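You operate a simulated robot arm through the tools that you are given. There is no shell and no other tool. Be economical: measure what you need, move in short steps, check, and stop when the job is done.

You run a simulated two-armed robot. Do the job below in one go: nothing can be reset, and whatever is moved stays where it is left.

Task
Answer the track line, hang up, take the yellow cap off 103's switch, centre it, set 91 to 93.
Fine: the caller gives the line back as safe; the cap stays on till then and goes into the cap tray; 91 ends at green.
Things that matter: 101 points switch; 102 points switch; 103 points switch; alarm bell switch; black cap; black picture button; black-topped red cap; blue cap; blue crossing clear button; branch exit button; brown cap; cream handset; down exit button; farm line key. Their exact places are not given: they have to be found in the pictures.

It is judged by the outcome, as a careful person would: the job done as asked, and still so three seconds after it is handed in. It fails if anything else is knocked over, pushed out of place, dropped, spilled or broken. A push-on lid holds only when it is set on centred and level and pressed home; a screw cap is set on level and turned clockwise until tight.

Robot
Two 7-joint arms with two-finger parallel grippers on one trunk, on a base that drives. Base frame: it is fixed to the floor where the robot stands at the start and does not move with it; the origin is under the middle of the robot, x ahead of it, y to its left, z up. Readings come in m, degrees, newtons and seconds.
The left shoulder is at the start at [0.05, 0.187, 1.087], the right one opposite. With the tool pointing down near the work surface each hand reaches from about 0.1 to 0.66 m from the robot's upright axis, wherever it stands, measured 20 degrees to its own side. Places, roughly: 101 points switch [0, 1.3, 0.9]; 102 points switch [0.1, 1.2, 0.9]; 103 points switch [0.1, 1.1, 0.9]; alarm bell switch [0.5, 0.6, 0.9]; black picture button [0.3, 0.7, 0.8]; blue crossing clear button [0.6, 0.4, 0.8]; branch exit button [0.8, 0.5, 1.2]; down exit button [0.7, 0.5, 1.2]; farm line key [0.5, -0.3, 0.8]; fitter line key [0.5, -0.2, 0.8]; floodlights switch [0.6, 0.5, 0.9]; green raise button [0.5, 0.5, 0.8]; grey cancel button [0, 1.2, 0.8]; ground frame switch [0.3, 0.9, 0.9]; heaters switch [0.3, 0.8, 0.9]; orange lower button [0.4, 0.7, 0.8]. Payload 3.43 kg a hand.
The TCP of each hand is the grasp point between the finger pads, 0.03 m short of the fingertips. In the tool frame z runs along the fingers and y along their closing line. The gripper opens to 0.094 m. The fingers are 0.028 m wide and 0.01 m thick; the gripper's body (0.05 by 0.096 m) begins 0.055 m behind the TCP.
Orientation is told as [roll, pitch, yaw] about the base's x, y, z axes, in that order, counted from this pose: with the fingers straight down and closing along the base's y, the tool's x points along the base's -x, its y along +y and its z along -z.

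Tools
- The arms move only by the tool play_rows. It takes "left_steps", "right_steps" or both (then of equal length, played together; a hand with none holds still); each is a list of rows, each a list of 3 entries, a list of its own where there are three numbers: the shift along the base's x, y, z in m, then the turn, a rotation vector about the base's x, y, z in degrees, then the closure, from 0 (fully open) to 1 (shut). In form: [[[tx, ty, tz], [ax, ay, az], fingers], ...]. A call has 1 to 10 rows; each row shifts and turns the commanded pose from where the row before left it. A row lasts 0.2 s, in which the tool goes at most 0.05 m and 8.6 degrees; a call with a longer step from one row to the next is refused whole, and so is a gripper value outside its range. A pose out of reach is approached as far as the arm can. The call stops where the force on the tool passes 40 N (or 10 N more than at its start, if that is more) or the arm is blocked; 0.2 s more then pass. Each finger travels about 0.153 m/s and halts on what it meets, pressing with about 34 N; the grip force reading is that of the motor and also rises with nothing between the fingers. The clock runs only during rows and for 0.2 s after the last one: add rows that do not move to give the fingers time. It gives the time, the measured TCP pose, the force on the tool (base axes), the opening and the grip force at its end, in the units of the frame above (readings bear some noise), with the torque about the TCP (base axes, N m) and any sound that the robot's microphone picked up.
- Cameras (640 x 400 px; columns grow to the right, rows downward): "scene" is now at [0.1391, 0.0578, 1.3037]; the picture's right is [0.53, -0.85, 0.00], its down [-0.07, -0.05, -1.00] and it looks along [0.84, 0.53, -0.08] (base axes); focal length 214 px, centre (320, 200). "left" rides on the left gripper at [0.076, -0.014, -0.102] in its tool frame; the picture's right is [0.18, 0.98, 0.00], its down [-0.75, 0.14, -0.64] and it looks along [-0.63, 0.12, 0.77] (tool axes); focal length 243 px, centre (320, 200). "right" rides on the right gripper at [0.076, 0.014, -0.102] in its tool frame; the picture's right is [-0.18, 0.98, 0.00], its down [-0.75, -0.14, -0.64] and it looks along [-0.63, -0.12, 0.77] (tool axes); focal length 243 px, centre (320, 200).
- get_image(camera): a new picture of that camera. No time passes.
- slide_trunk(by): slides the trunk up (or, below 0, down) by that many m; the arms and the scene camera ride with it, the base frame stays. It gives what a move gives, with no picture.
- steer(legs): drives the robot by 1 to 6 legs, each [ahead, left, turn to the left] in m, m and degrees, along the robot's own axes; the way and the turn of a leg run together, so that a leg with both is an arc; at most 1.5 m and 180 degrees a leg. The arms and the cameras ride along, it lands a little off, and it stops where it bumps. It gives what a move gives.
- aim_head(pan, tilt): turns the head with the scene camera to pan (to the left, within 80 degrees either way) and tilt (down, from -29 to 69), counted from straight ahead of the robot. It gives what a move gives.
- probe_pixels(camera, pixels): for up to 12 pixels [column, row] of the newest picture of that camera ("zoom" is the newest enlarged one), the place [x, y, z] in the base frame of the surface seen there, good to about 0.003 m, but the place of the scene camera against the robot may be out by one fixed shift of up to 0.012 m in any direction. No time passes.
- close_up(camera, box): a new picture of the part [left, top, right, bottom] of that camera's present view, enlarged. No time passes.
- sign_off(): hands the job in; it is judged then, once.

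Go step by step. Measure first, check grasps and placings, and put right what went wrong. The budget is 80 turns and 70 pictures, counting those below and the enlarged ones. Unless the task says otherwise, let go and move clear before handing in, and close with one line.

The tools are called after "Call:" as a command line: name --argument value ..., lists and objects as JSON in quotes. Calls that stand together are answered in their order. play_rows: Moves the arms, as the interface text tells. Its arguments: {"type":"object","properties":{"left_steps":{"type":"array"},"right_steps":{"type":"array"}},"required":[]} The other tools are called the same way: slide_trunk (by) slides the trunk up or down; steer (legs) drives the base; aim_head (pan, tilt) turns the head that bears the scene camera; get_image (camera) takes a picture; probe_pixels (camera, pixels) gives the place of the surface under pixels of a picture; close_up (camera, box) takes an enlarged picture of a part of a camera's view; sign_off () hands the job in.

At the start:

```text
time: 0.0
left_eef_pos: [0.2357, 0.3269, 1.2771]
left_tcp_rot: [0.0, 0.0, 0.0]
left_force: [-0.3, -0.2, 0.1]
left_moment: [-0.01, 0.0, 0.03]
left_grip_width: 0.094
left_finger_force: 0.0
right_eef_pos: [0.2773, 0.0302, 1.276]
right_tcp_rot: [0.0, 0.0, -0.1]
right_force: [0.7, 0.9, 0.8]
right_moment: [-0.02, 0.01, 0.0]
right_grip_width: 0.094
right_finger_force: 0.0
trunk travel left (down, up): [-0.303, 0.129]
robot x, y, heading: [0.003, 0.0025, -0.0]
head pan, tilt: [32.2, 4.9]
```

scene: 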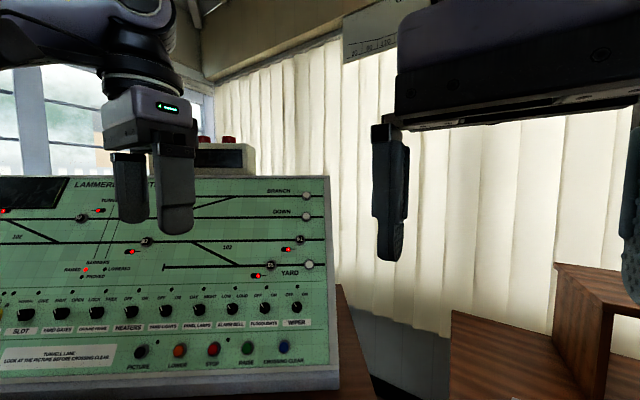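
right: 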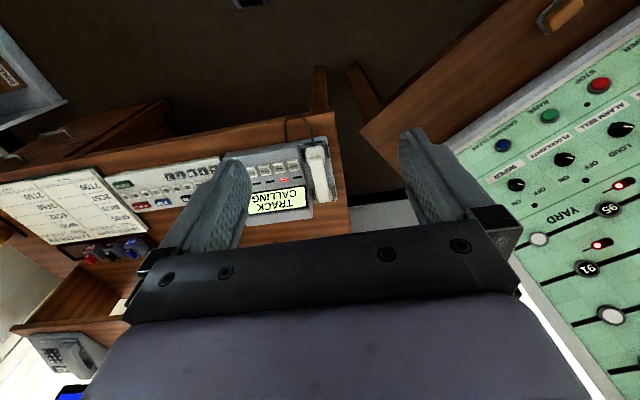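
left: 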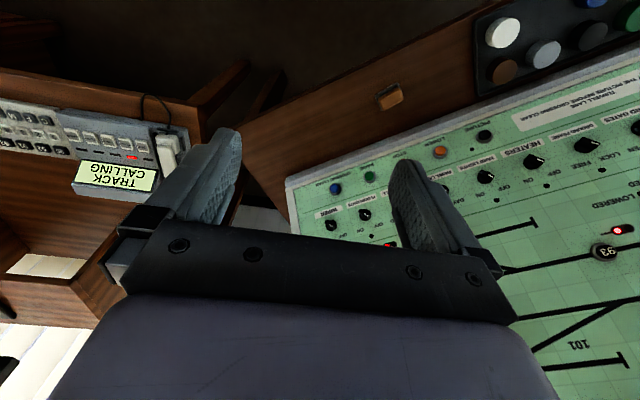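

The first pictures show the green panel ahead-left, and a desk on the right with a concentrator reading "TRACK CALLING" and a cream handset. I'll turn the head to look at the desk.

Call:
aim_head --pan -25 --tilt 40

Call:
get_image --camera "scene"

Call:
close_up --camera "right" --box '[0, 90, 360, 315]'

```text
time: 1.3
left_eef_pos: [0.2354, 0.3285, 1.2765]
left_tcp_rot: [0.0, -0.1, 0.1]
left_force: [0.0, -0.2, -0.1]
left_moment: [0.0, 0.04, -0.05]
left_grip_width: 0.0942
left_finger_force: 0.1
right_eef_pos: [0.2769, 0.0307, 1.2764]
right_tcp_rot: [0.1, 0.0, 0.0]
right_force: [-0.5, 0.0, 0.2]
right_moment: [-0.01, 0.0, 0.01]
right_grip_width: 0.0941
right_finger_force: 0.1
trunk travel left (down, up): [-0.303, 0.129]
robot x, y, heading: [0.0001, 0.0014, -0.0]
head pan, tilt: [-25.0, 40.0]
```

```text
66 pictures are left
```

scene: 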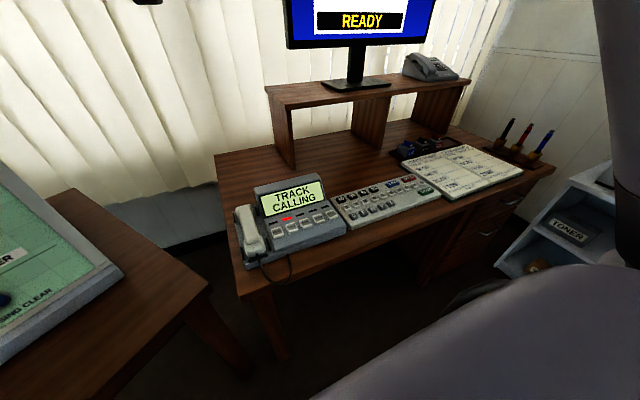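

```text
1.78 times, centred on (180, 202) of right
```

zoom: 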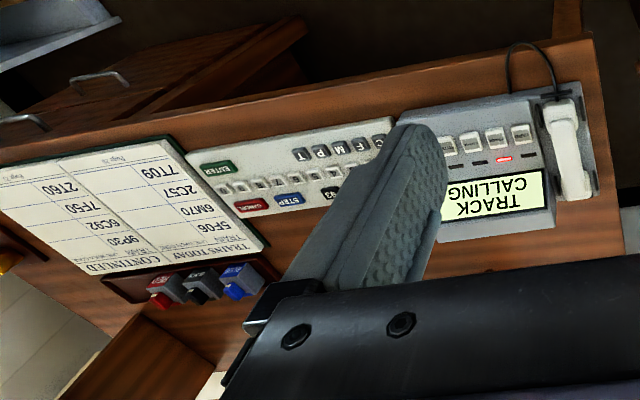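

Call:
close_up --camera "scene" --box '[225, 165, 355, 290]'

Call:
probe_pixels --camera "scene" --pixels '[[246, 212], [252, 228], [258, 246], [275, 232], [291, 226], [305, 221], [318, 217], [330, 214], [287, 219], [240, 285], [244, 262], [300, 250]]'

```text
3.20 times, centred on (290, 228) of scene
```

zoom: 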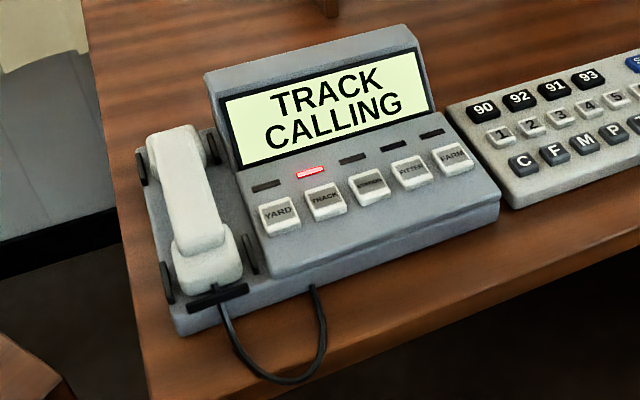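

```text
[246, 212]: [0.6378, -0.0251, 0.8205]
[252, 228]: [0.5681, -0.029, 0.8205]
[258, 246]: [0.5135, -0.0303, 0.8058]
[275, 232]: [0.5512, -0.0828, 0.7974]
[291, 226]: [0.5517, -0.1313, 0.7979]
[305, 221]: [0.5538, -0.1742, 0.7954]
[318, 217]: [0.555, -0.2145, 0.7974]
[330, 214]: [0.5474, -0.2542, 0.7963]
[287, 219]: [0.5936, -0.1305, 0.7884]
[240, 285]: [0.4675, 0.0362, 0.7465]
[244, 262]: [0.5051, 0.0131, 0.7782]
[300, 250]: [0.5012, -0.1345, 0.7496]
```

The track line has the red lamp and the TRACK key is at about [0.551, -0.131, 0.798]. Now I'll look at the panel.

Call:
aim_head --pan 60 --tilt 25

Call:
get_image --camera "scene"

```text
time: 2.9
left_eef_pos: [0.2349, 0.3267, 1.2769]
left_tcp_rot: [0.0, -0.1, 0.1]
left_force: [0.2, -0.9, -0.2]
left_moment: [0.01, -0.03, -0.03]
left_grip_width: 0.0939
left_finger_force: 0.1
right_eef_pos: [0.2785, 0.0306, 1.2766]
right_tcp_rot: [0.0, -0.1, -0.1]
right_force: [0.4, -0.1, 0.2]
right_moment: [0.01, -0.01, 0.04]
right_grip_width: 0.094
right_finger_force: 0.1
trunk travel left (down, up): [-0.303, 0.129]
robot x, y, heading: [0.0002, -0.0015, 0.2]
head pan, tilt: [60.0, 25.0]
```

```text
63 pictures are left
```

scene: 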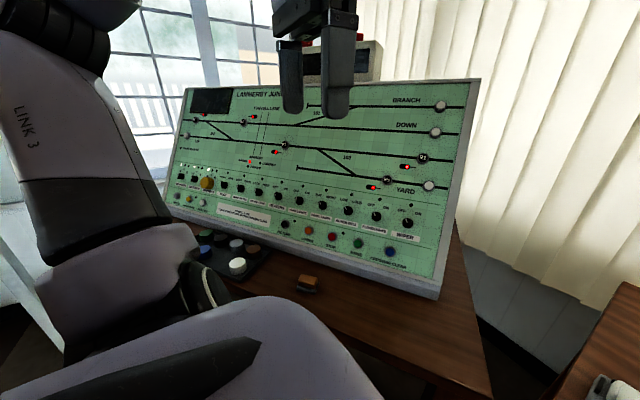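

Call:
close_up --camera "scene" --box '[165, 80, 325, 180]'

Call:
close_up --camera "scene" --box '[165, 160, 325, 300]'

Call:
close_up --camera "scene" --box '[300, 70, 490, 280]'

Call:
probe_pixels --camera "scene" --pixels '[[422, 157], [387, 180], [284, 145], [243, 122], [206, 183], [194, 178], [238, 265], [180, 200], [440, 106], [437, 130], [430, 186], [440, 290]]'

```text
4.00 times, centred on (245, 130) of scene
```

zoom: 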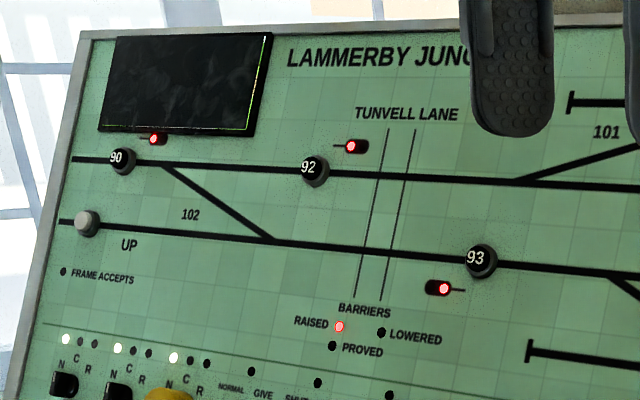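

```text
2.86 times, centred on (245, 230) of scene
```

zoom: 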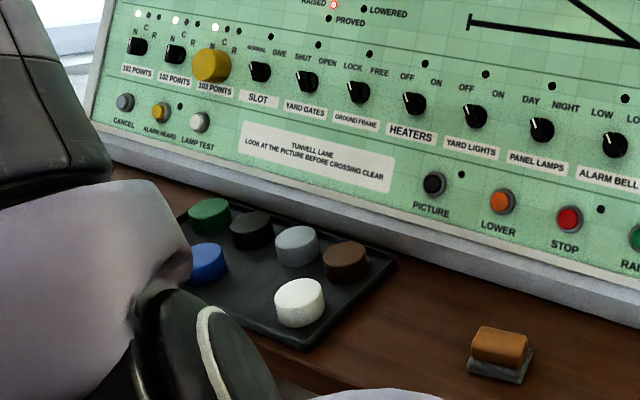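

```text
1.90 times, centred on (395, 175) of scene
```

zoom: 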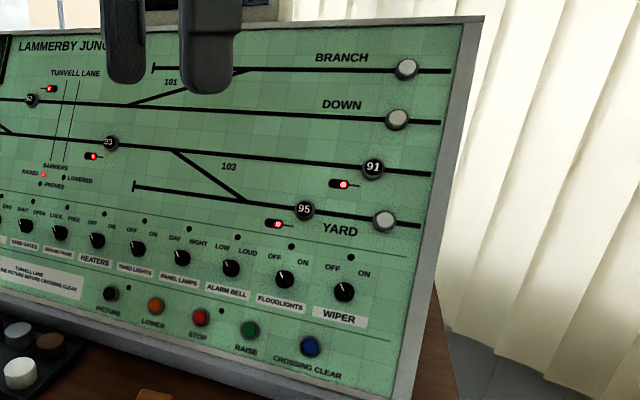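

```text
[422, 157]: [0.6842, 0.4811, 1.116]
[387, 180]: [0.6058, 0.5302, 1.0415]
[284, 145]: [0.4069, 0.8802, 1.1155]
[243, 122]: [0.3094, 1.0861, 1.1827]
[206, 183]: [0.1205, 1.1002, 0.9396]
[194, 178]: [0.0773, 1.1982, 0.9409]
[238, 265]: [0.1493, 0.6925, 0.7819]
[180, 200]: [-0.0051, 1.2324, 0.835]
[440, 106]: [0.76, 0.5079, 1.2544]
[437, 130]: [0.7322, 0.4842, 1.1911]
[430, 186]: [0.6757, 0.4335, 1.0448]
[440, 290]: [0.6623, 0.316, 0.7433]
```

Panel: 103's yellow cap is at about [0.12, 1.10, 0.94]; 91 is at [0.684, 0.481, 1.116] and 93 at [0.407, 0.880, 1.116], with the cap tray on the desk below. First comes the phone: I'll shift the base right and a bit forward so the left hand can lift the handset and the right can press TRACK.

Call:
steer --legs '[[0.05, -0.1, 0]]'

Call:
aim_head --pan 5 --tilt 50

Call:
get_image --camera "scene"

Call:
get_image --camera "left"

```text
time: 4.4
left_eef_pos: [0.2868, 0.2272, 1.276]
left_tcp_rot: [-0.1, 0.0, 0.0]
left_force: [0.6, 0.0, 0.4]
left_moment: [0.04, 0.02, 0.01]
left_grip_width: 0.0941
left_finger_force: 0.0
right_eef_pos: [0.3283, -0.07, 1.2762]
right_tcp_rot: [0.0, 0.0, 0.0]
right_force: [0.2, -1.2, 0.3]
right_moment: [-0.01, 0.0, -0.03]
right_grip_width: 0.094
right_finger_force: 0.0
trunk travel left (down, up): [-0.303, 0.129]
robot x, y, heading: [0.0537, -0.1004, -0.0]
head pan, tilt: [60.0, 25.0]
```

```text
time: 5.6
left_eef_pos: [0.2866, 0.2258, 1.2764]
left_tcp_rot: [0.0, 0.0, 0.0]
left_force: [0.2, -0.3, 0.4]
left_moment: [-0.04, -0.01, -0.01]
left_grip_width: 0.0939
left_finger_force: 0.0
right_eef_pos: [0.3291, -0.0697, 1.2768]
right_tcp_rot: [0.0, 0.0, 0.0]
right_force: [-0.6, 0.7, 0.4]
right_moment: [-0.01, -0.01, -0.02]
right_grip_width: 0.0942
right_finger_force: 0.1
trunk travel left (down, up): [-0.303, 0.129]
robot x, y, heading: [0.05, -0.1018, -0.0]
head pan, tilt: [5.0, 50.0]
```

```text
59 pictures are left
```

scene: 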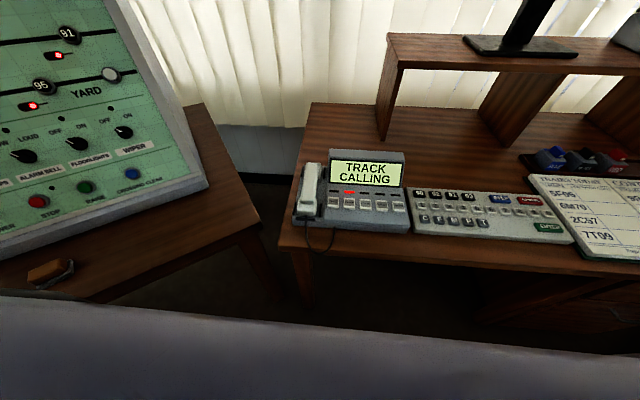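

```text
58 pictures are left
```

left: 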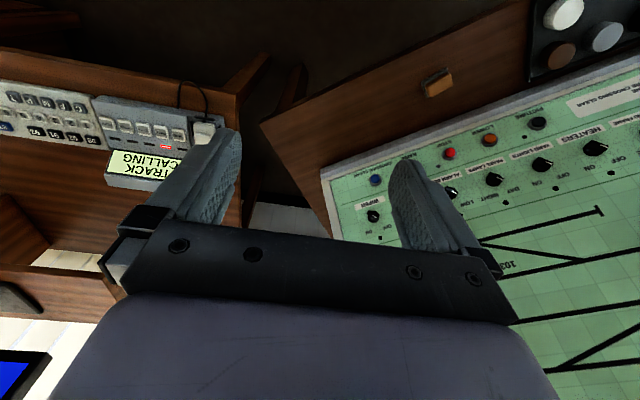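

Moving the left hand to above the handset (stopping at z≈1.0) and the right aside for now.

Call:
play_rows --left_steps '[[[0.028, -0.0255, -0.025], [0, 0, 0], 0], [[0.028, -0.0255, -0.025], [0, 0, 0], 0], [[0.028, -0.0255, -0.025], [0, 0, 0], 0], [[0.028, -0.0255, -0.025], [0, 0, 0], 0], [[0.028, -0.0255, -0.025], [0, 0, 0], 0], [[0.028, -0.0255, -0.025], [0, 0, 0], 0], [[0.028, -0.0255, -0.025], [0, 0, 0], 0], [[0.028, -0.0255, -0.025], [0, 0, 0], 0], [[0.028, -0.0255, -0.025], [0, 0, 0], 0], [[0.028, -0.0255, -0.025], [0, 0, 0], 0]]' --right_steps '[[[0.008, -0.018, -0.025], [0, 0, 0], 1], [[0.008, -0.018, -0.025], [0, 0, 0], 1], [[0.008, -0.018, -0.025], [0, 0, 0], 1], [[0.008, -0.018, -0.025], [0, 0, 0], 1], [[0.008, -0.018, -0.025], [0, 0, 0], 1], [[0.008, -0.018, -0.025], [0, 0, 0], 1], [[0.008, -0.018, -0.025], [0, 0, 0], 1], [[0.008, -0.018, -0.025], [0, 0, 0], 1], [[0.008, -0.018, -0.025], [0, 0, 0], 1], [[0.008, -0.018, -0.025], [0, 0, 0], 1]]'

Call:
get_image --camera "left"

Call:
get_image --camera "right"

```text
time: 7.8
left_eef_pos: [0.4876, 0.0624, 1.0828]
left_tcp_rot: [0.0, 0.0, 0.1]
left_force: [0.1, 0.9, 0.1]
left_moment: [-0.01, -0.01, 0.0]
left_grip_width: 0.0943
left_finger_force: 0.1
left hand out of reach, approached as far as the arm can: row 7, 8, 9, 10
right_eef_pos: [0.4087, -0.2491, 1.0241]
right_tcp_rot: [0.1, -0.1, 0.0]
right_force: [-0.3, 0.4, 0.8]
right_moment: [0.02, -0.03, -0.01]
right_grip_width: 0.0
right_finger_force: 33.2
trunk travel left (down, up): [-0.303, 0.129]
robot x, y, heading: [0.0503, -0.1004, -0.2]
head pan, tilt: [5.0, 50.0]
```

```text
57 pictures are left
```

left: 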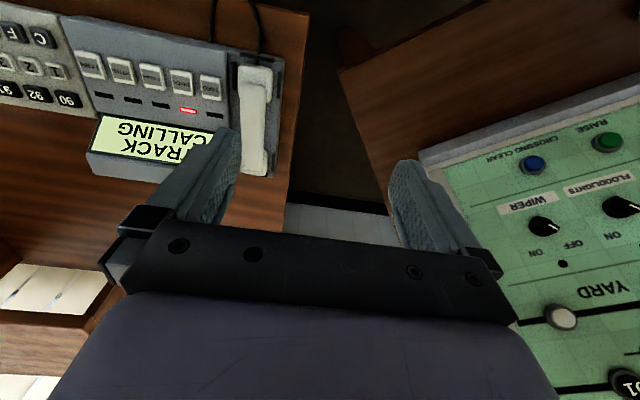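

```text
56 pictures are left
```

right: 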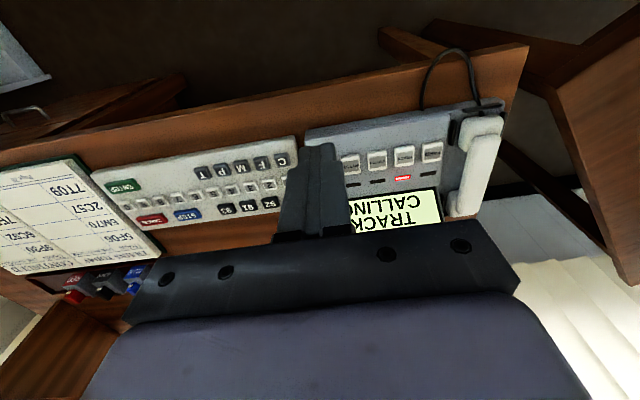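

The left arm ran out of reach; I'll drive a bit closer.

Call:
steer --legs '[[0.12, -0.08, 0]]'

Call:
get_image --camera "left"

Call:
get_image --camera "right"

```text
time: 9.4
left_eef_pos: [0.611, -0.0175, 1.0824]
left_tcp_rot: [-0.1, -0.1, 0.3]
left_force: [0.2, 0.1, -0.6]
left_moment: [-0.01, -0.03, 0.0]
left_grip_width: 0.0941
left_finger_force: 0.1
right_eef_pos: [0.5334, -0.3286, 1.0257]
right_tcp_rot: [0.1, 0.0, 0.2]
right_force: [-0.6, 0.1, 0.1]
right_moment: [-0.02, 0.01, 0.01]
right_grip_width: 0.0
right_finger_force: 33.2
trunk travel left (down, up): [-0.303, 0.129]
robot x, y, heading: [0.178, -0.1809, -0.0]
head pan, tilt: [5.0, 50.0]
stopped in leg 1: the robot was blocked; the commanded pose is now the measured one
```

```text
55 pictures are left
```

left: 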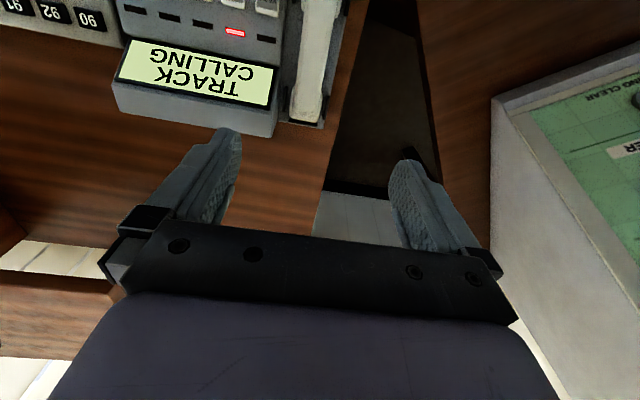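

```text
54 pictures are left
```

right: 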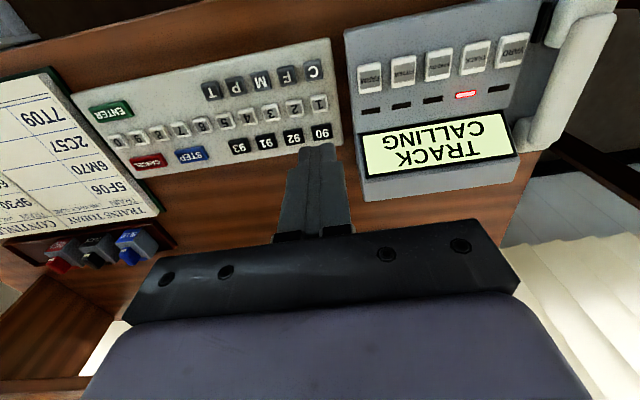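

Base is there (touched at the very end). I'll measure the handset and keys with the wrist cameras.

Call:
probe_pixels --camera "left" --pixels '[[318, 30], [305, 100], [292, 100], [322, 60], [308, 60], [284, 90], [327, 100], [340, 20], [322, 5], [195, 75], [250, 7]]'

Call:
probe_pixels --camera "right" --pixels '[[473, 58], [510, 50], [438, 65], [548, 125], [570, 75], [590, 25], [575, 95], [545, 85], [420, 120], [440, 170]]'

Call:
close_up --camera "right" --box '[440, 0, 640, 170]'

```text
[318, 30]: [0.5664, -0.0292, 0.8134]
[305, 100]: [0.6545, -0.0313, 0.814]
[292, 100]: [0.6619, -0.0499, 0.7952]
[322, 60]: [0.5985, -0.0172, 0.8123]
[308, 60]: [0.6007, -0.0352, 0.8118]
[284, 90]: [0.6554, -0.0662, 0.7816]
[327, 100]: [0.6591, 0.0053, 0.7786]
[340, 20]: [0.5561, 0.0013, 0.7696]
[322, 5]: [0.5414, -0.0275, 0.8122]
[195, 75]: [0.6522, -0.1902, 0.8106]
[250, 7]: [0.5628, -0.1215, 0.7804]
```

```text
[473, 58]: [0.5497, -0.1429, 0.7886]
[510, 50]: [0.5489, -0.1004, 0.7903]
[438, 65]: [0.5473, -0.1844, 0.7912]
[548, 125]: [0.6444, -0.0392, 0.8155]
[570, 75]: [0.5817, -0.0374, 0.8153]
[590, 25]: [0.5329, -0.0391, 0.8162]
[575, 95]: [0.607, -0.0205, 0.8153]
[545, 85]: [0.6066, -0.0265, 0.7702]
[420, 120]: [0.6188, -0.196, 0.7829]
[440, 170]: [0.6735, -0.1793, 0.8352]
```

```text
2.35 times, centred on (540, 85) of right
```

zoom: 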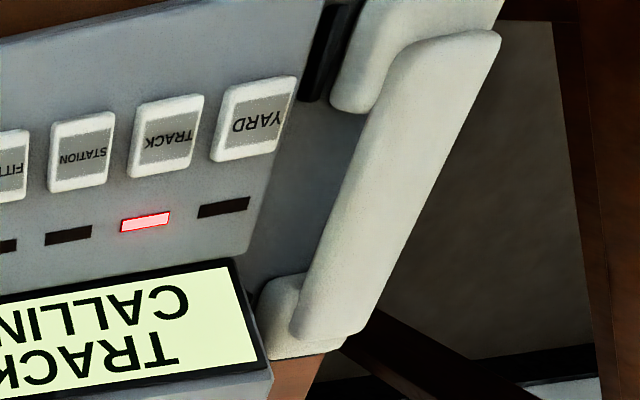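

Handset handle: centre about [0.59, -0.028], top z 0.815; TRACK key centre [0.550, -0.142, 0.789]. I'll lower the left hand over the handle with a partial opening.

Call:
play_rows --left_steps '[[[-0.005, -0.003, -0.04], [0, 0, 0], 0.34], [[-0.005, -0.003, -0.04], [0, 0, 0], 0.34], [[-0.005, -0.002, -0.04], [0, 0, 0], 0.34], [[-0.006, -0.002, -0.04], [0, 0, 0], 0.34], [[0, 0, -0.03], [0, 0, 0], 0.34], [[0, 0, 0], [0, 0, 0], 0.34]]'

Call:
get_image --camera "left"

```text
time: 10.8
left_eef_pos: [0.5862, -0.0237, 0.893]
left_tcp_rot: [-0.1, -0.1, 0.3]
left_force: [-1.0, -0.1, -0.2]
left_moment: [0.02, 0.01, 0.01]
left_grip_width: 0.0621
left_finger_force: 0.0
left hand out of reach, approached as far as the arm can: row 5
right_eef_pos: [0.534, -0.3289, 1.0245]
right_tcp_rot: [0.0, -0.1, 0.2]
right_force: [0.1, 0.5, 0.4]
right_moment: [-0.01, 0.0, 0.0]
right_grip_width: 0.0
right_finger_force: 33.4
trunk travel left (down, up): [-0.303, 0.129]
robot x, y, heading: [0.1767, -0.1836, 0.2]
head pan, tilt: [5.0, 50.0]
```

```text
52 pictures are left
```

left: 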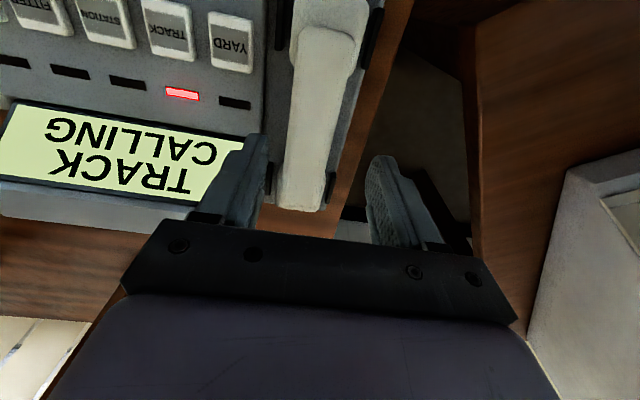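

Low reach failed at row 5, so I'll lower with the trunk. First a precise probe of the handle.

Call:
probe_pixels --camera "left" --pixels '[[288, 130], [310, 130], [332, 130], [285, 180], [302, 180], [322, 180], [325, 40], [255, 180], [275, 130], [385, 190]]'

```text
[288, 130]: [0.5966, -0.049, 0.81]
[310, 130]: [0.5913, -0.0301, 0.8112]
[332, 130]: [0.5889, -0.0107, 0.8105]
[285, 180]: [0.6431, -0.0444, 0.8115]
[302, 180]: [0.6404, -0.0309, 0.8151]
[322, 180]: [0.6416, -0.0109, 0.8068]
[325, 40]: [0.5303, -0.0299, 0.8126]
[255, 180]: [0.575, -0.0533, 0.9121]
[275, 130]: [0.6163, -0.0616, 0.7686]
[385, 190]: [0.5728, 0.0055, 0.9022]
```

Handle centre is y −0.0295, 38 mm wide. I'll nudge the hand, narrow the opening and lower with the trunk.

Call:
play_rows --left_steps '[[[0.004, -0.006, 0], [0, 0, 0], 0.44], [[0, 0, 0], [0, 0, 0], 0.44]]'

Call:
slide_trunk --by -0.081

Call:
get_image --camera "left"

```text
time: 11.4
left_eef_pos: [0.589, -0.0236, 0.8962]
left_tcp_rot: [-0.2, -0.1, 0.3]
left_force: [-0.7, -0.7, 0.5]
left_moment: [-0.01, 0.01, 0.01]
left_grip_width: 0.0525
left_finger_force: 0.1
left hand out of reach, approached as far as the arm can: row 1
right_eef_pos: [0.5331, -0.3292, 1.0243]
right_tcp_rot: [0.0, 0.0, 0.1]
right_force: [-0.8, 0.2, 0.4]
right_moment: [0.0, -0.03, -0.02]
right_grip_width: 0.0
right_finger_force: 33.2
trunk travel left (down, up): [-0.303, 0.129]
robot x, y, heading: [0.1767, -0.1832, 0.1]
head pan, tilt: [5.0, 50.0]
```

```text
time: 12.6
left_eef_pos: [0.5892, -0.0229, 0.814]
left_tcp_rot: [-0.2, -0.1, 0.4]
left_force: [0.8, -0.8, 0.3]
left_moment: [0.0, 0.0, 0.0]
left_grip_width: 0.0525
left_finger_force: 0.4
right_eef_pos: [0.5338, -0.3298, 0.9433]
right_tcp_rot: [0.0, 0.0, 0.2]
right_force: [-0.1, -0.3, 0.0]
right_moment: [-0.01, -0.02, 0.01]
right_grip_width: 0.0001
right_finger_force: 32.9
trunk travel left (down, up): [-0.222, 0.21]
robot x, y, heading: [0.1776, -0.1823, 0.1]
head pan, tilt: [5.0, 50.0]
```

```text
51 pictures are left
```

left: 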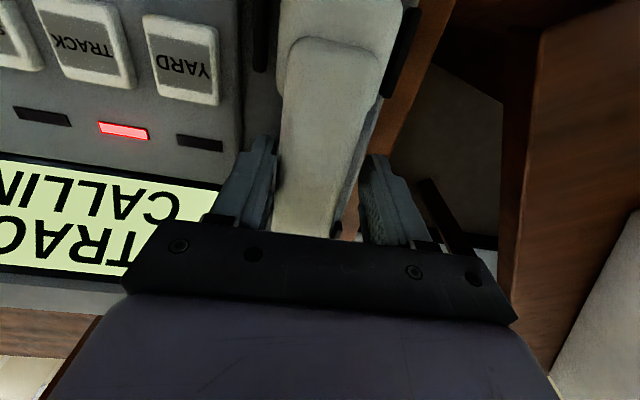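

The handle sits left of centre between the fingers (hand y −0.023 vs −0.0295). I'll try a small shift again.

Call:
play_rows --left_steps '[[[0, -0.006, 0], [0, 0, 0], 0.42], [[0, 0, 0], [0, 0, 0], 0.42]]'

```text
time: 13.2
left_eef_pos: [0.5876, -0.0261, 0.8159]
left_tcp_rot: [-0.2, -0.2, 0.2]
left_force: [-0.2, -0.3, -0.4]
left_moment: [0.0, 0.01, -0.01]
left_grip_width: 0.0544
left_finger_force: 0.1
left hand out of reach, approached as far as the arm can: row 1
right_eef_pos: [0.5351, -0.3301, 0.9441]
right_tcp_rot: [0.0, 0.0, 0.2]
right_force: [0.1, -0.1, -0.1]
right_moment: [0.01, 0.02, -0.01]
right_grip_width: 0.0
right_finger_force: 32.6
trunk travel left (down, up): [-0.222, 0.21]
robot x, y, heading: [0.1783, -0.1827, -0.1]
head pan, tilt: [5.0, 50.0]
```

Now within 3–4 mm of centre and fingertips overlap the handle by about 25 mm; I'll close on it.

Call:
play_rows --left_steps '[[[0, 0, 0], [0, 0, 0], 0.6], [[0, 0, 0], [0, 0, 0], 0.75], [[0, 0, 0], [0, 0, 0], 0.75], [[0, 0, 0.01], [0, 0, 0], 0.75], [[0, 0, 0.02], [0, 0, 0], 0.75], [[0, 0, 0.02], [0, 0, 0], 0.75]]'

Call:
get_image --camera "left"

```text
time: 14.6
left_eef_pos: [0.5867, -0.0255, 0.8668]
left_tcp_rot: [-0.1, -0.1, 0.2]
left_force: [0.3, 0.5, -1.8]
left_moment: [-0.03, 0.03, 0.04]
left_grip_width: 0.042
left_finger_force: 33.8
right_eef_pos: [0.5343, -0.3298, 0.9436]
right_tcp_rot: [0.0, 0.0, 0.3]
right_force: [0.1, 1.6, -0.2]
right_moment: [-0.02, 0.03, 0.0]
right_grip_width: 0.0
right_finger_force: 33.1
trunk travel left (down, up): [-0.222, 0.21]
robot x, y, heading: [0.1822, -0.1839, 0.4]
head pan, tilt: [5.0, 50.0]
```

```text
50 pictures are left
```

left: 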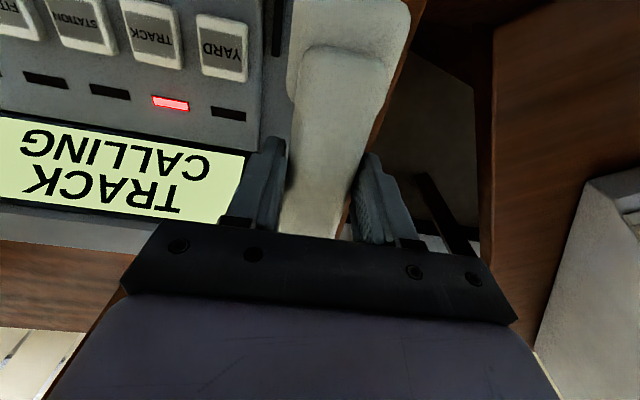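

Handset is lifted (grip 0.042 m, moved with the hand). I'll move it left and up for room while the right hand comes over the TRACK key.

Call:
play_rows --left_steps '[[[0, 0.025, 0.015], [0, 0, 0], 0.75], [[0, 0.025, 0.015], [0, 0, 0], 0.75], [[0, 0.025, 0.01], [0, 0, 0], 0.75], [[0, 0.025, 0], [0, 0, 0], 0.75], [[0, 0, 0], [0, 0, 0], 0.75], [[0, 0, 0], [0, 0, 0], 0.75], [[0, 0, 0], [0, 0, 0], 0.75]]' --right_steps '[[[0, 0, 0], [0, 0, 0], 1], [[0.003, 0.032, -0.016], [0, 0, 0], 1], [[0.003, 0.032, -0.016], [0, 0, 0], 1], [[0.003, 0.032, -0.016], [0, 0, 0], 1], [[0.003, 0.032, -0.016], [0, 0, 0], 1], [[0.003, 0.032, -0.016], [0, 0, 0], 1], [[0.001, 0.028, -0.014], [0, 0, 0], 1]]'

Call:
get_image --camera "right"

Call:
get_image --camera "scene"

```text
time: 16.2
left_eef_pos: [0.5867, 0.0742, 0.9088]
left_tcp_rot: [-0.2, -0.1, 0.3]
left_force: [0.5, 0.4, -2.1]
left_moment: [-0.01, 0.04, -0.05]
left_grip_width: 0.0417
left_finger_force: 33.8
right_eef_pos: [0.5485, -0.1415, 0.851]
right_tcp_rot: [-0.1, -0.1, 0.2]
right_force: [-0.3, 0.1, 0.8]
right_moment: [0.01, 0.01, -0.03]
right_grip_width: 0.0001
right_finger_force: 33.4
trunk travel left (down, up): [-0.222, 0.21]
robot x, y, heading: [0.1744, -0.1815, 0.5]
head pan, tilt: [5.0, 50.0]
```

```text
49 pictures are left
```

right: 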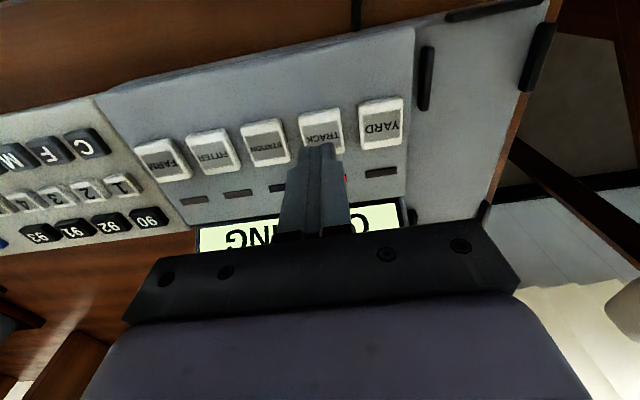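

```text
48 pictures are left
```

scene: 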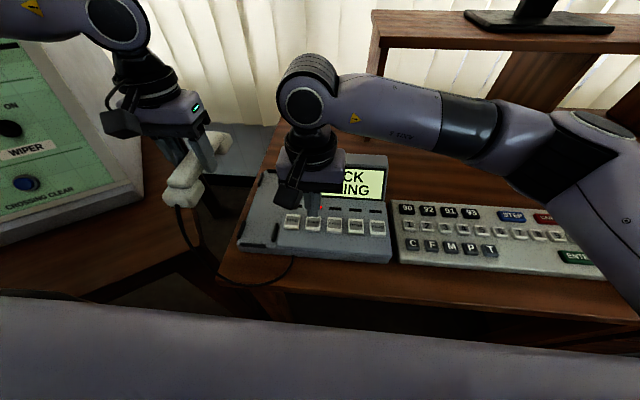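

The fingertip is over TRACK; checking the key centre before pressing.

Call:
probe_pixels --camera "right" --pixels '[[318, 125], [380, 125], [265, 140], [318, 152], [345, 135]]'

```text
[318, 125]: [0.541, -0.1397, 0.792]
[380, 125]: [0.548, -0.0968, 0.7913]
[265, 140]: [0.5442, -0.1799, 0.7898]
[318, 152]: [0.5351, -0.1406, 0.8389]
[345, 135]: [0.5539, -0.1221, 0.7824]
```

Aligned. Pressing straight down gently.

Call:
play_rows --right_steps '[[[0, 0.001, -0.02], [0, 0, 0], 1], [[0, 0, -0.012], [0, 0, 0], 1], [[0, 0, -0.005], [0, 0, 0], 1], [[0, 0, 0], [0, 0, 0], 1], [[0, 0, 0.03], [0, 0, 0], 1], [[0, 0, 0.01], [0, 0, 0], 1]]'

Call:
get_image --camera "scene"

```text
time: 17.6
left_eef_pos: [0.5878, 0.0749, 0.9072]
left_tcp_rot: [-0.2, -0.1, 0.4]
left_force: [-0.1, 0.1, -1.2]
left_moment: [0.01, 0.03, -0.02]
left_grip_width: 0.0419
left_finger_force: 33.9
right_eef_pos: [0.5505, -0.138, 0.8525]
right_tcp_rot: [0.0, 0.0, 0.2]
right_force: [-0.6, 0.2, 0.0]
right_moment: [0.0, 0.01, 0.02]
right_grip_width: 0.0
right_finger_force: 32.7
trunk travel left (down, up): [-0.222, 0.21]
robot x, y, heading: [0.1785, -0.1805, -0.1]
head pan, tilt: [5.0, 50.0]
heard: click
```

```text
47 pictures are left
```

scene: 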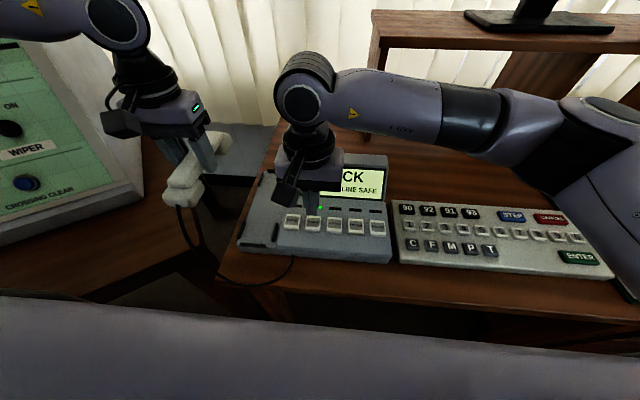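

A click, the lamp is green, and the display shows "...LINE SAFE". I'll pull the right hand away and read it in full.

Call:
play_rows --right_steps '[[[0, 0, 0.03], [0, 0, 0], 1], [[0, -0.03, 0.02], [0, 0, 0], 1], [[-0.01, -0.04, 0.01], [0, 0, 0], 1], [[-0.01, -0.04, 0], [0, 0, 0], 1], [[-0.01, -0.04, 0], [0, 0, 0], 1], [[0, -0.04, 0], [0, 0, 0], 1]]'

Call:
close_up --camera "scene" --box '[230, 140, 410, 270]'

```text
time: 19.0
left_eef_pos: [0.5884, 0.0754, 0.9082]
left_tcp_rot: [-0.2, -0.1, 0.2]
left_force: [0.7, 0.7, -2.7]
left_moment: [-0.01, 0.03, 0.01]
left_grip_width: 0.0421
left_finger_force: 33.6
right_eef_pos: [0.5204, -0.3303, 0.9141]
right_tcp_rot: [0.0, 0.0, 0.3]
right_force: [0.0, 0.5, -0.8]
right_moment: [0.04, 0.0, 0.01]
right_grip_width: 0.0
right_finger_force: 32.6
trunk travel left (down, up): [-0.222, 0.21]
robot x, y, heading: [0.177, -0.1833, 0.4]
head pan, tilt: [5.0, 50.0]
```

```text
3.08 times, centred on (320, 205) of scene
```

zoom: 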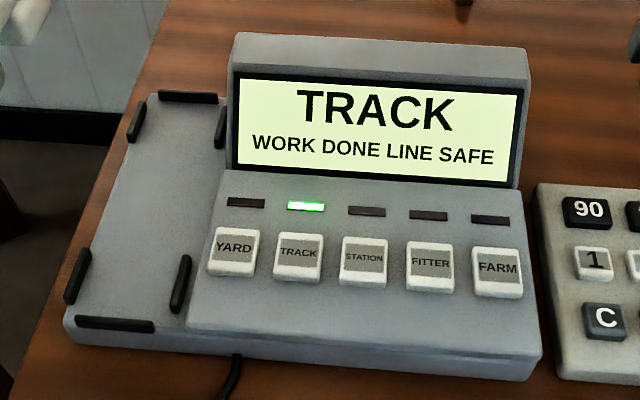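

"TRACK – WORK DONE LINE SAFE". Now I'll hang up by retracing to the pick-up pose (0.587, −0.0255), first to a hover.

Call:
play_rows --left_steps '[[[0, -0.025, 0], [0, 0, 0], 0.75], [[0, -0.025, -0.01], [0, 0, 0], 0.75], [[0, -0.025, -0.015], [0, 0, 0], 0.75], [[0, -0.025, -0.015], [0, 0, 0], 0.75], [[0, 0, -0.02], [0, 0, 0], 0.75], [[0, 0, 0], [0, 0, 0], 0.75]]'

Call:
get_image --camera "left"

Call:
close_up --camera "scene" --box '[200, 130, 360, 280]'

```text
time: 20.4
left_eef_pos: [0.585, -0.0238, 0.8443]
left_tcp_rot: [-0.2, -0.1, 0.3]
left_force: [0.2, 0.2, -2.0]
left_moment: [0.0, 0.05, 0.02]
left_grip_width: 0.0418
left_finger_force: 33.7
right_eef_pos: [0.5206, -0.3307, 0.9141]
right_tcp_rot: [-0.1, 0.1, 0.2]
right_force: [0.1, -0.8, -0.3]
right_moment: [-0.01, 0.01, 0.03]
right_grip_width: 0.0001
right_finger_force: 33.1
trunk travel left (down, up): [-0.222, 0.21]
robot x, y, heading: [0.1744, -0.1799, 0.3]
head pan, tilt: [5.0, 50.0]
```

```text
45 pictures are left
```

left: 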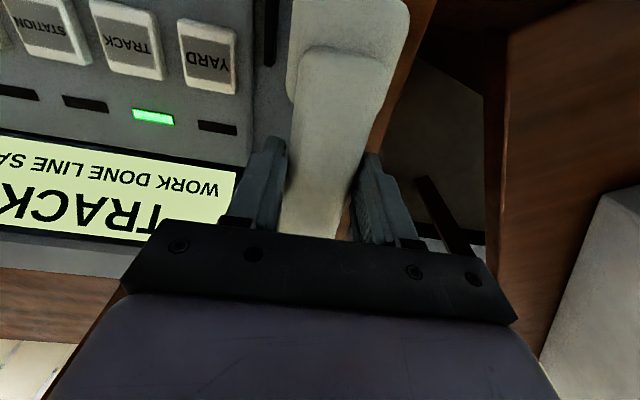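

```text
2.67 times, centred on (280, 205) of scene
```

zoom: 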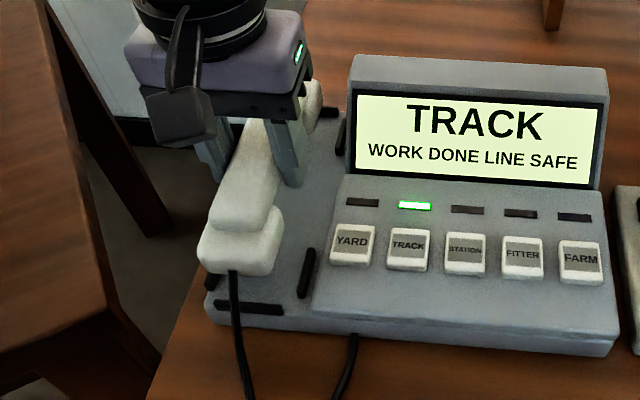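

Aligned over the cradle; lowering the remaining 28 mm, ending softly.

Call:
play_rows --left_steps '[[[0.001, -0.001, -0.01], [0, 0, 0], 0.75], [[0, 0, -0.01], [0, 0, 0], 0.75], [[0, 0, -0.005], [0, 0, 0], 0.75], [[0, 0, -0.003], [0, 0, 0], 0.75], [[0, 0, 0], [0, 0, 0], 0.75]]'

Call:
close_up --camera "scene" --box '[200, 130, 360, 280]'

```text
time: 21.6
left_eef_pos: [0.5881, -0.0254, 0.8169]
left_tcp_rot: [-0.4, -0.1, 0.3]
left_force: [-0.7, 0.1, -2.3]
left_moment: [-0.01, 0.06, 0.01]
left_grip_width: 0.042
left_finger_force: 34.4
right_eef_pos: [0.5213, -0.3287, 0.915]
right_tcp_rot: [0.0, 0.0, 0.2]
right_force: [0.0, -0.3, -0.1]
right_moment: [-0.02, 0.0, -0.04]
right_grip_width: 0.0
right_finger_force: 33.2
trunk travel left (down, up): [-0.222, 0.21]
robot x, y, heading: [0.1761, -0.1835, 0.1]
head pan, tilt: [5.0, 50.0]
```

```text
2.67 times, centred on (280, 205) of scene
```

zoom: 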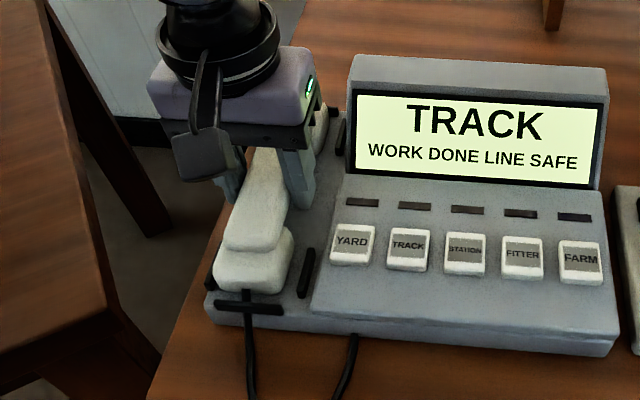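

The green lamp is out and the handset is between its guides. A couple of mm down to seat it, then release and raise by trunk.

Call:
play_rows --left_steps '[[[0, 0, -0.003], [0, 0, 0], 0.75], [[0, 0, 0], [0, 0, 0], 0.6], [[0, 0, 0], [0, 0, 0], 0.44], [[0, 0, 0], [0, 0, 0], 0.42]]'

Call:
slide_trunk --by 0.15

Call:
close_up --camera "scene" --box '[160, 130, 400, 330]'

```text
time: 22.6
left_eef_pos: [0.5871, -0.0247, 0.8158]
left_tcp_rot: [-0.3, -0.1, 0.2]
left_force: [0.2, -1.0, -0.5]
left_moment: [-0.01, -0.04, 0.0]
left_grip_width: 0.0544
left_finger_force: 0.1
right_eef_pos: [0.5211, -0.3301, 0.9148]
right_tcp_rot: [0.0, 0.1, 0.3]
right_force: [0.3, 0.1, 1.0]
right_moment: [0.04, 0.02, 0.0]
right_grip_width: 0.0005
right_finger_force: 32.8
trunk travel left (down, up): [-0.222, 0.21]
robot x, y, heading: [0.178, -0.1796, -0.0]
head pan, tilt: [5.0, 50.0]
```

```text
time: 24.3
left_eef_pos: [0.5873, -0.0254, 0.9648]
left_tcp_rot: [-0.3, -0.1, 0.4]
left_force: [0.0, -1.3, 0.9]
left_moment: [0.0, -0.01, -0.02]
left_grip_width: 0.0545
left_finger_force: 0.0
right_eef_pos: [0.5211, -0.3304, 1.0642]
right_tcp_rot: [0.1, 0.0, 0.2]
right_force: [-0.8, 0.0, -0.4]
right_moment: [-0.04, -0.02, -0.02]
right_grip_width: 0.0
right_finger_force: 33.0
trunk travel left (down, up): [-0.372, 0.06]
robot x, y, heading: [0.1732, -0.181, 0.3]
head pan, tilt: [5.0, 50.0]
```

```text
2.00 times, centred on (280, 230) of scene
```

zoom: 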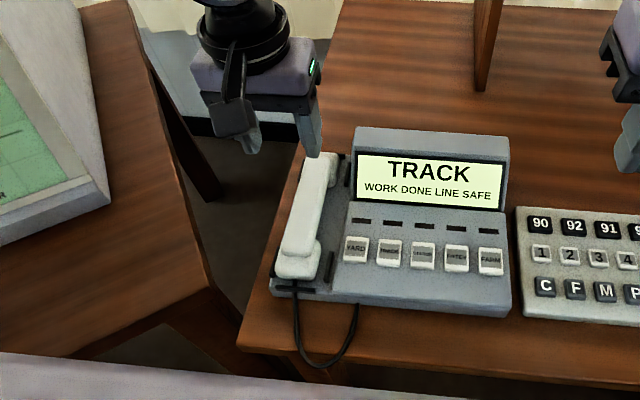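

Handset is back in its cradle with all line lamps out. Before driving to the panel I'll check the floor to the left.

Call:
aim_head --pan 75 --tilt 45

Call:
get_image --camera "scene"

```text
time: 25.7
left_eef_pos: [0.5865, -0.0253, 0.9647]
left_tcp_rot: [-0.2, -0.1, 0.3]
left_force: [-0.3, 0.2, 0.3]
left_moment: [0.0, -0.01, -0.03]
left_grip_width: 0.0546
left_finger_force: 0.1
right_eef_pos: [0.521, -0.3291, 1.0641]
right_tcp_rot: [-0.1, 0.1, 0.2]
right_force: [-0.3, 0.3, -1.0]
right_moment: [-0.02, -0.01, 0.01]
right_grip_width: 0.0001
right_finger_force: 32.9
trunk travel left (down, up): [-0.372, 0.06]
robot x, y, heading: [0.1769, -0.1851, 0.1]
head pan, tilt: [75.0, 45.0]
```

```text
41 pictures are left
```

scene: 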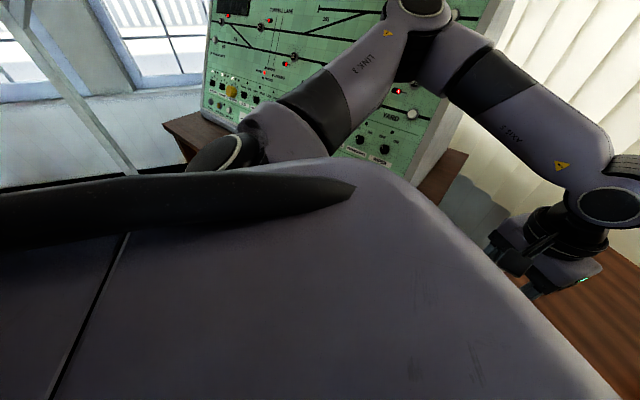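

Nothing obvious in the way, though my own body hides much. I'll back off and turn to face the panel, then look again.

Call:
steer --legs '[[-0.42, 0, 0], [0, 0, 35]]'

Call:
aim_head --pan 35 --tilt 35

Call:
get_image --camera "scene"

```text
time: 29.9
left_eef_pos: [0.0172, 0.1766, 0.9651]
left_tcp_rot: [-0.2, -0.1, 34.1]
left_force: [0.2, 1.0, -0.5]
left_moment: [-0.03, 0.01, 0.0]
left_grip_width: 0.0544
left_finger_force: 0.2
right_eef_pos: [0.1312, -0.1142, 1.0636]
right_tcp_rot: [0.0, 0.0, 34.0]
right_force: [0.5, 0.1, 0.6]
right_moment: [0.03, -0.02, 0.0]
right_grip_width: 0.0
right_finger_force: 33.4
trunk travel left (down, up): [-0.372, 0.06]
robot x, y, heading: [-0.2414, -0.1826, 34.0]
head pan, tilt: [75.0, 45.0]
```

```text
time: 31.0
left_eef_pos: [0.0162, 0.1773, 0.9652]
left_tcp_rot: [-0.2, -0.1, 34.1]
left_force: [-0.1, 0.6, 0.8]
left_moment: [0.0, -0.04, 0.0]
left_grip_width: 0.0544
left_finger_force: 0.0
right_eef_pos: [0.1311, -0.1142, 1.0644]
right_tcp_rot: [0.0, 0.0, 34.0]
right_force: [-0.2, 0.2, -0.5]
right_moment: [-0.03, -0.02, 0.01]
right_grip_width: 0.0
right_finger_force: 32.3
trunk travel left (down, up): [-0.372, 0.06]
robot x, y, heading: [-0.2399, -0.1841, 34.0]
head pan, tilt: [35.0, 35.0]
```

```text
40 pictures are left
```

scene: 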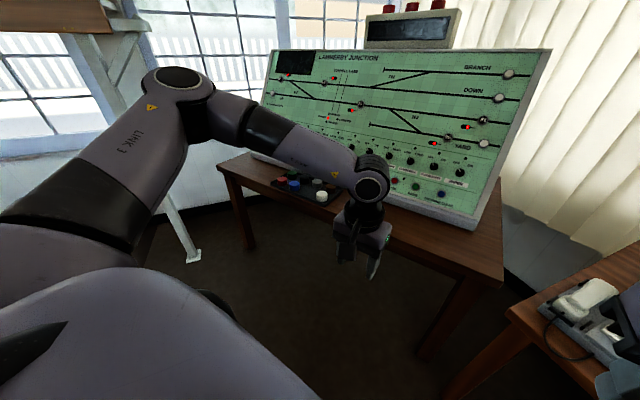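

The floor is clear here; I'll measure the desk edge, the post on the left (190, 250), the tray and panel positions.

Call:
probe_pixels --camera "scene" --pixels '[[225, 172], [252, 240], [192, 258], [480, 275], [310, 203], [335, 200], [280, 185], [321, 197], [360, 104], [483, 119], [390, 200], [150, 190]]'

Call:
close_up --camera "scene" --box '[215, 60, 375, 220]'

```text
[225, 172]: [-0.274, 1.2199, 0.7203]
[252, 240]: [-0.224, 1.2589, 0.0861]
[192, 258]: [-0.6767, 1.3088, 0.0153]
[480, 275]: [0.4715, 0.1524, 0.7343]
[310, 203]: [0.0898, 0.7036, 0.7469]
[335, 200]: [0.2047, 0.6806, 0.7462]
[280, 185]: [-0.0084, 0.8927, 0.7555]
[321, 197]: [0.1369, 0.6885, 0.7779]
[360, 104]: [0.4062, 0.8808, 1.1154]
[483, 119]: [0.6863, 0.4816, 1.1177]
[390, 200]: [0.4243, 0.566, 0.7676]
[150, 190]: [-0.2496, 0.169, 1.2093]
```

```text
2.50 times, centred on (295, 140) of scene
```

zoom: 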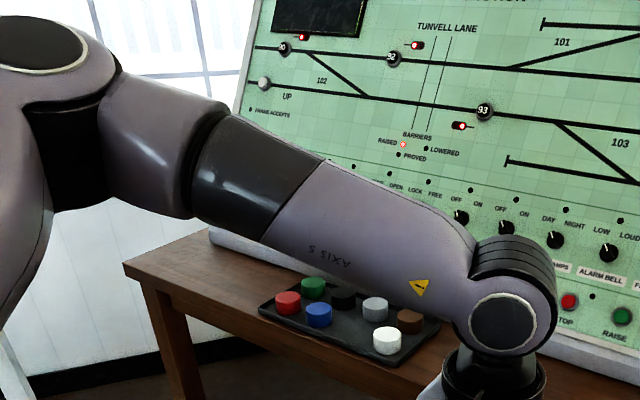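

The desk's front edge lies 0.47 m along the panel's facing direction (heading ≈35°). I'll drive ahead 0.42 and left 0.59 to stand before switch 103.

Call:
steer --legs '[[0, 0.59, 1], [0.42, 0, 0]]'

Call:
aim_head --pan 10 --tilt 35

Call:
get_image --camera "scene"

Call:
get_image --camera "left"

```text
time: 38.8
left_eef_pos: [0.0302, 0.9, 0.9649]
left_tcp_rot: [-0.4, 0.0, 34.6]
left_force: [0.4, 0.0, 0.3]
left_moment: [-0.01, 0.01, -0.02]
left_grip_width: 0.0544
left_finger_force: 0.0
right_eef_pos: [0.1478, 0.6104, 1.0641]
right_tcp_rot: [0.0, -0.1, 34.5]
right_force: [0.7, 1.0, 0.6]
right_moment: [-0.01, -0.02, 0.0]
right_grip_width: 0.0
right_finger_force: 33.0
trunk travel left (down, up): [-0.372, 0.06]
robot x, y, heading: [-0.2222, 0.5415, 34.4]
head pan, tilt: [35.0, 35.0]
```

```text
time: 39.7
left_eef_pos: [0.0296, 0.8997, 0.9654]
left_tcp_rot: [-0.3, -0.2, 34.5]
left_force: [0.8, 0.7, 0.1]
left_moment: [0.0, 0.0, -0.02]
left_grip_width: 0.0543
left_finger_force: 0.1
right_eef_pos: [0.1464, 0.6114, 1.0652]
right_tcp_rot: [0.1, 0.1, 34.6]
right_force: [0.0, -0.1, 0.1]
right_moment: [-0.02, 0.01, 0.01]
right_grip_width: 0.0002
right_finger_force: 33.0
trunk travel left (down, up): [-0.372, 0.06]
robot x, y, heading: [-0.2205, 0.5378, 34.4]
head pan, tilt: [10.0, 35.0]
```

```text
38 pictures are left
```

scene: 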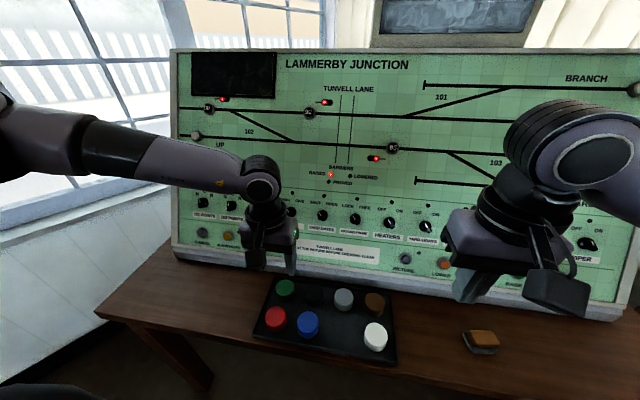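

```text
37 pictures are left
```

left: 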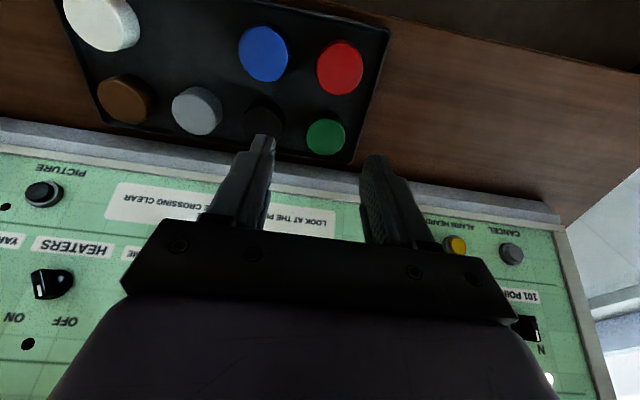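

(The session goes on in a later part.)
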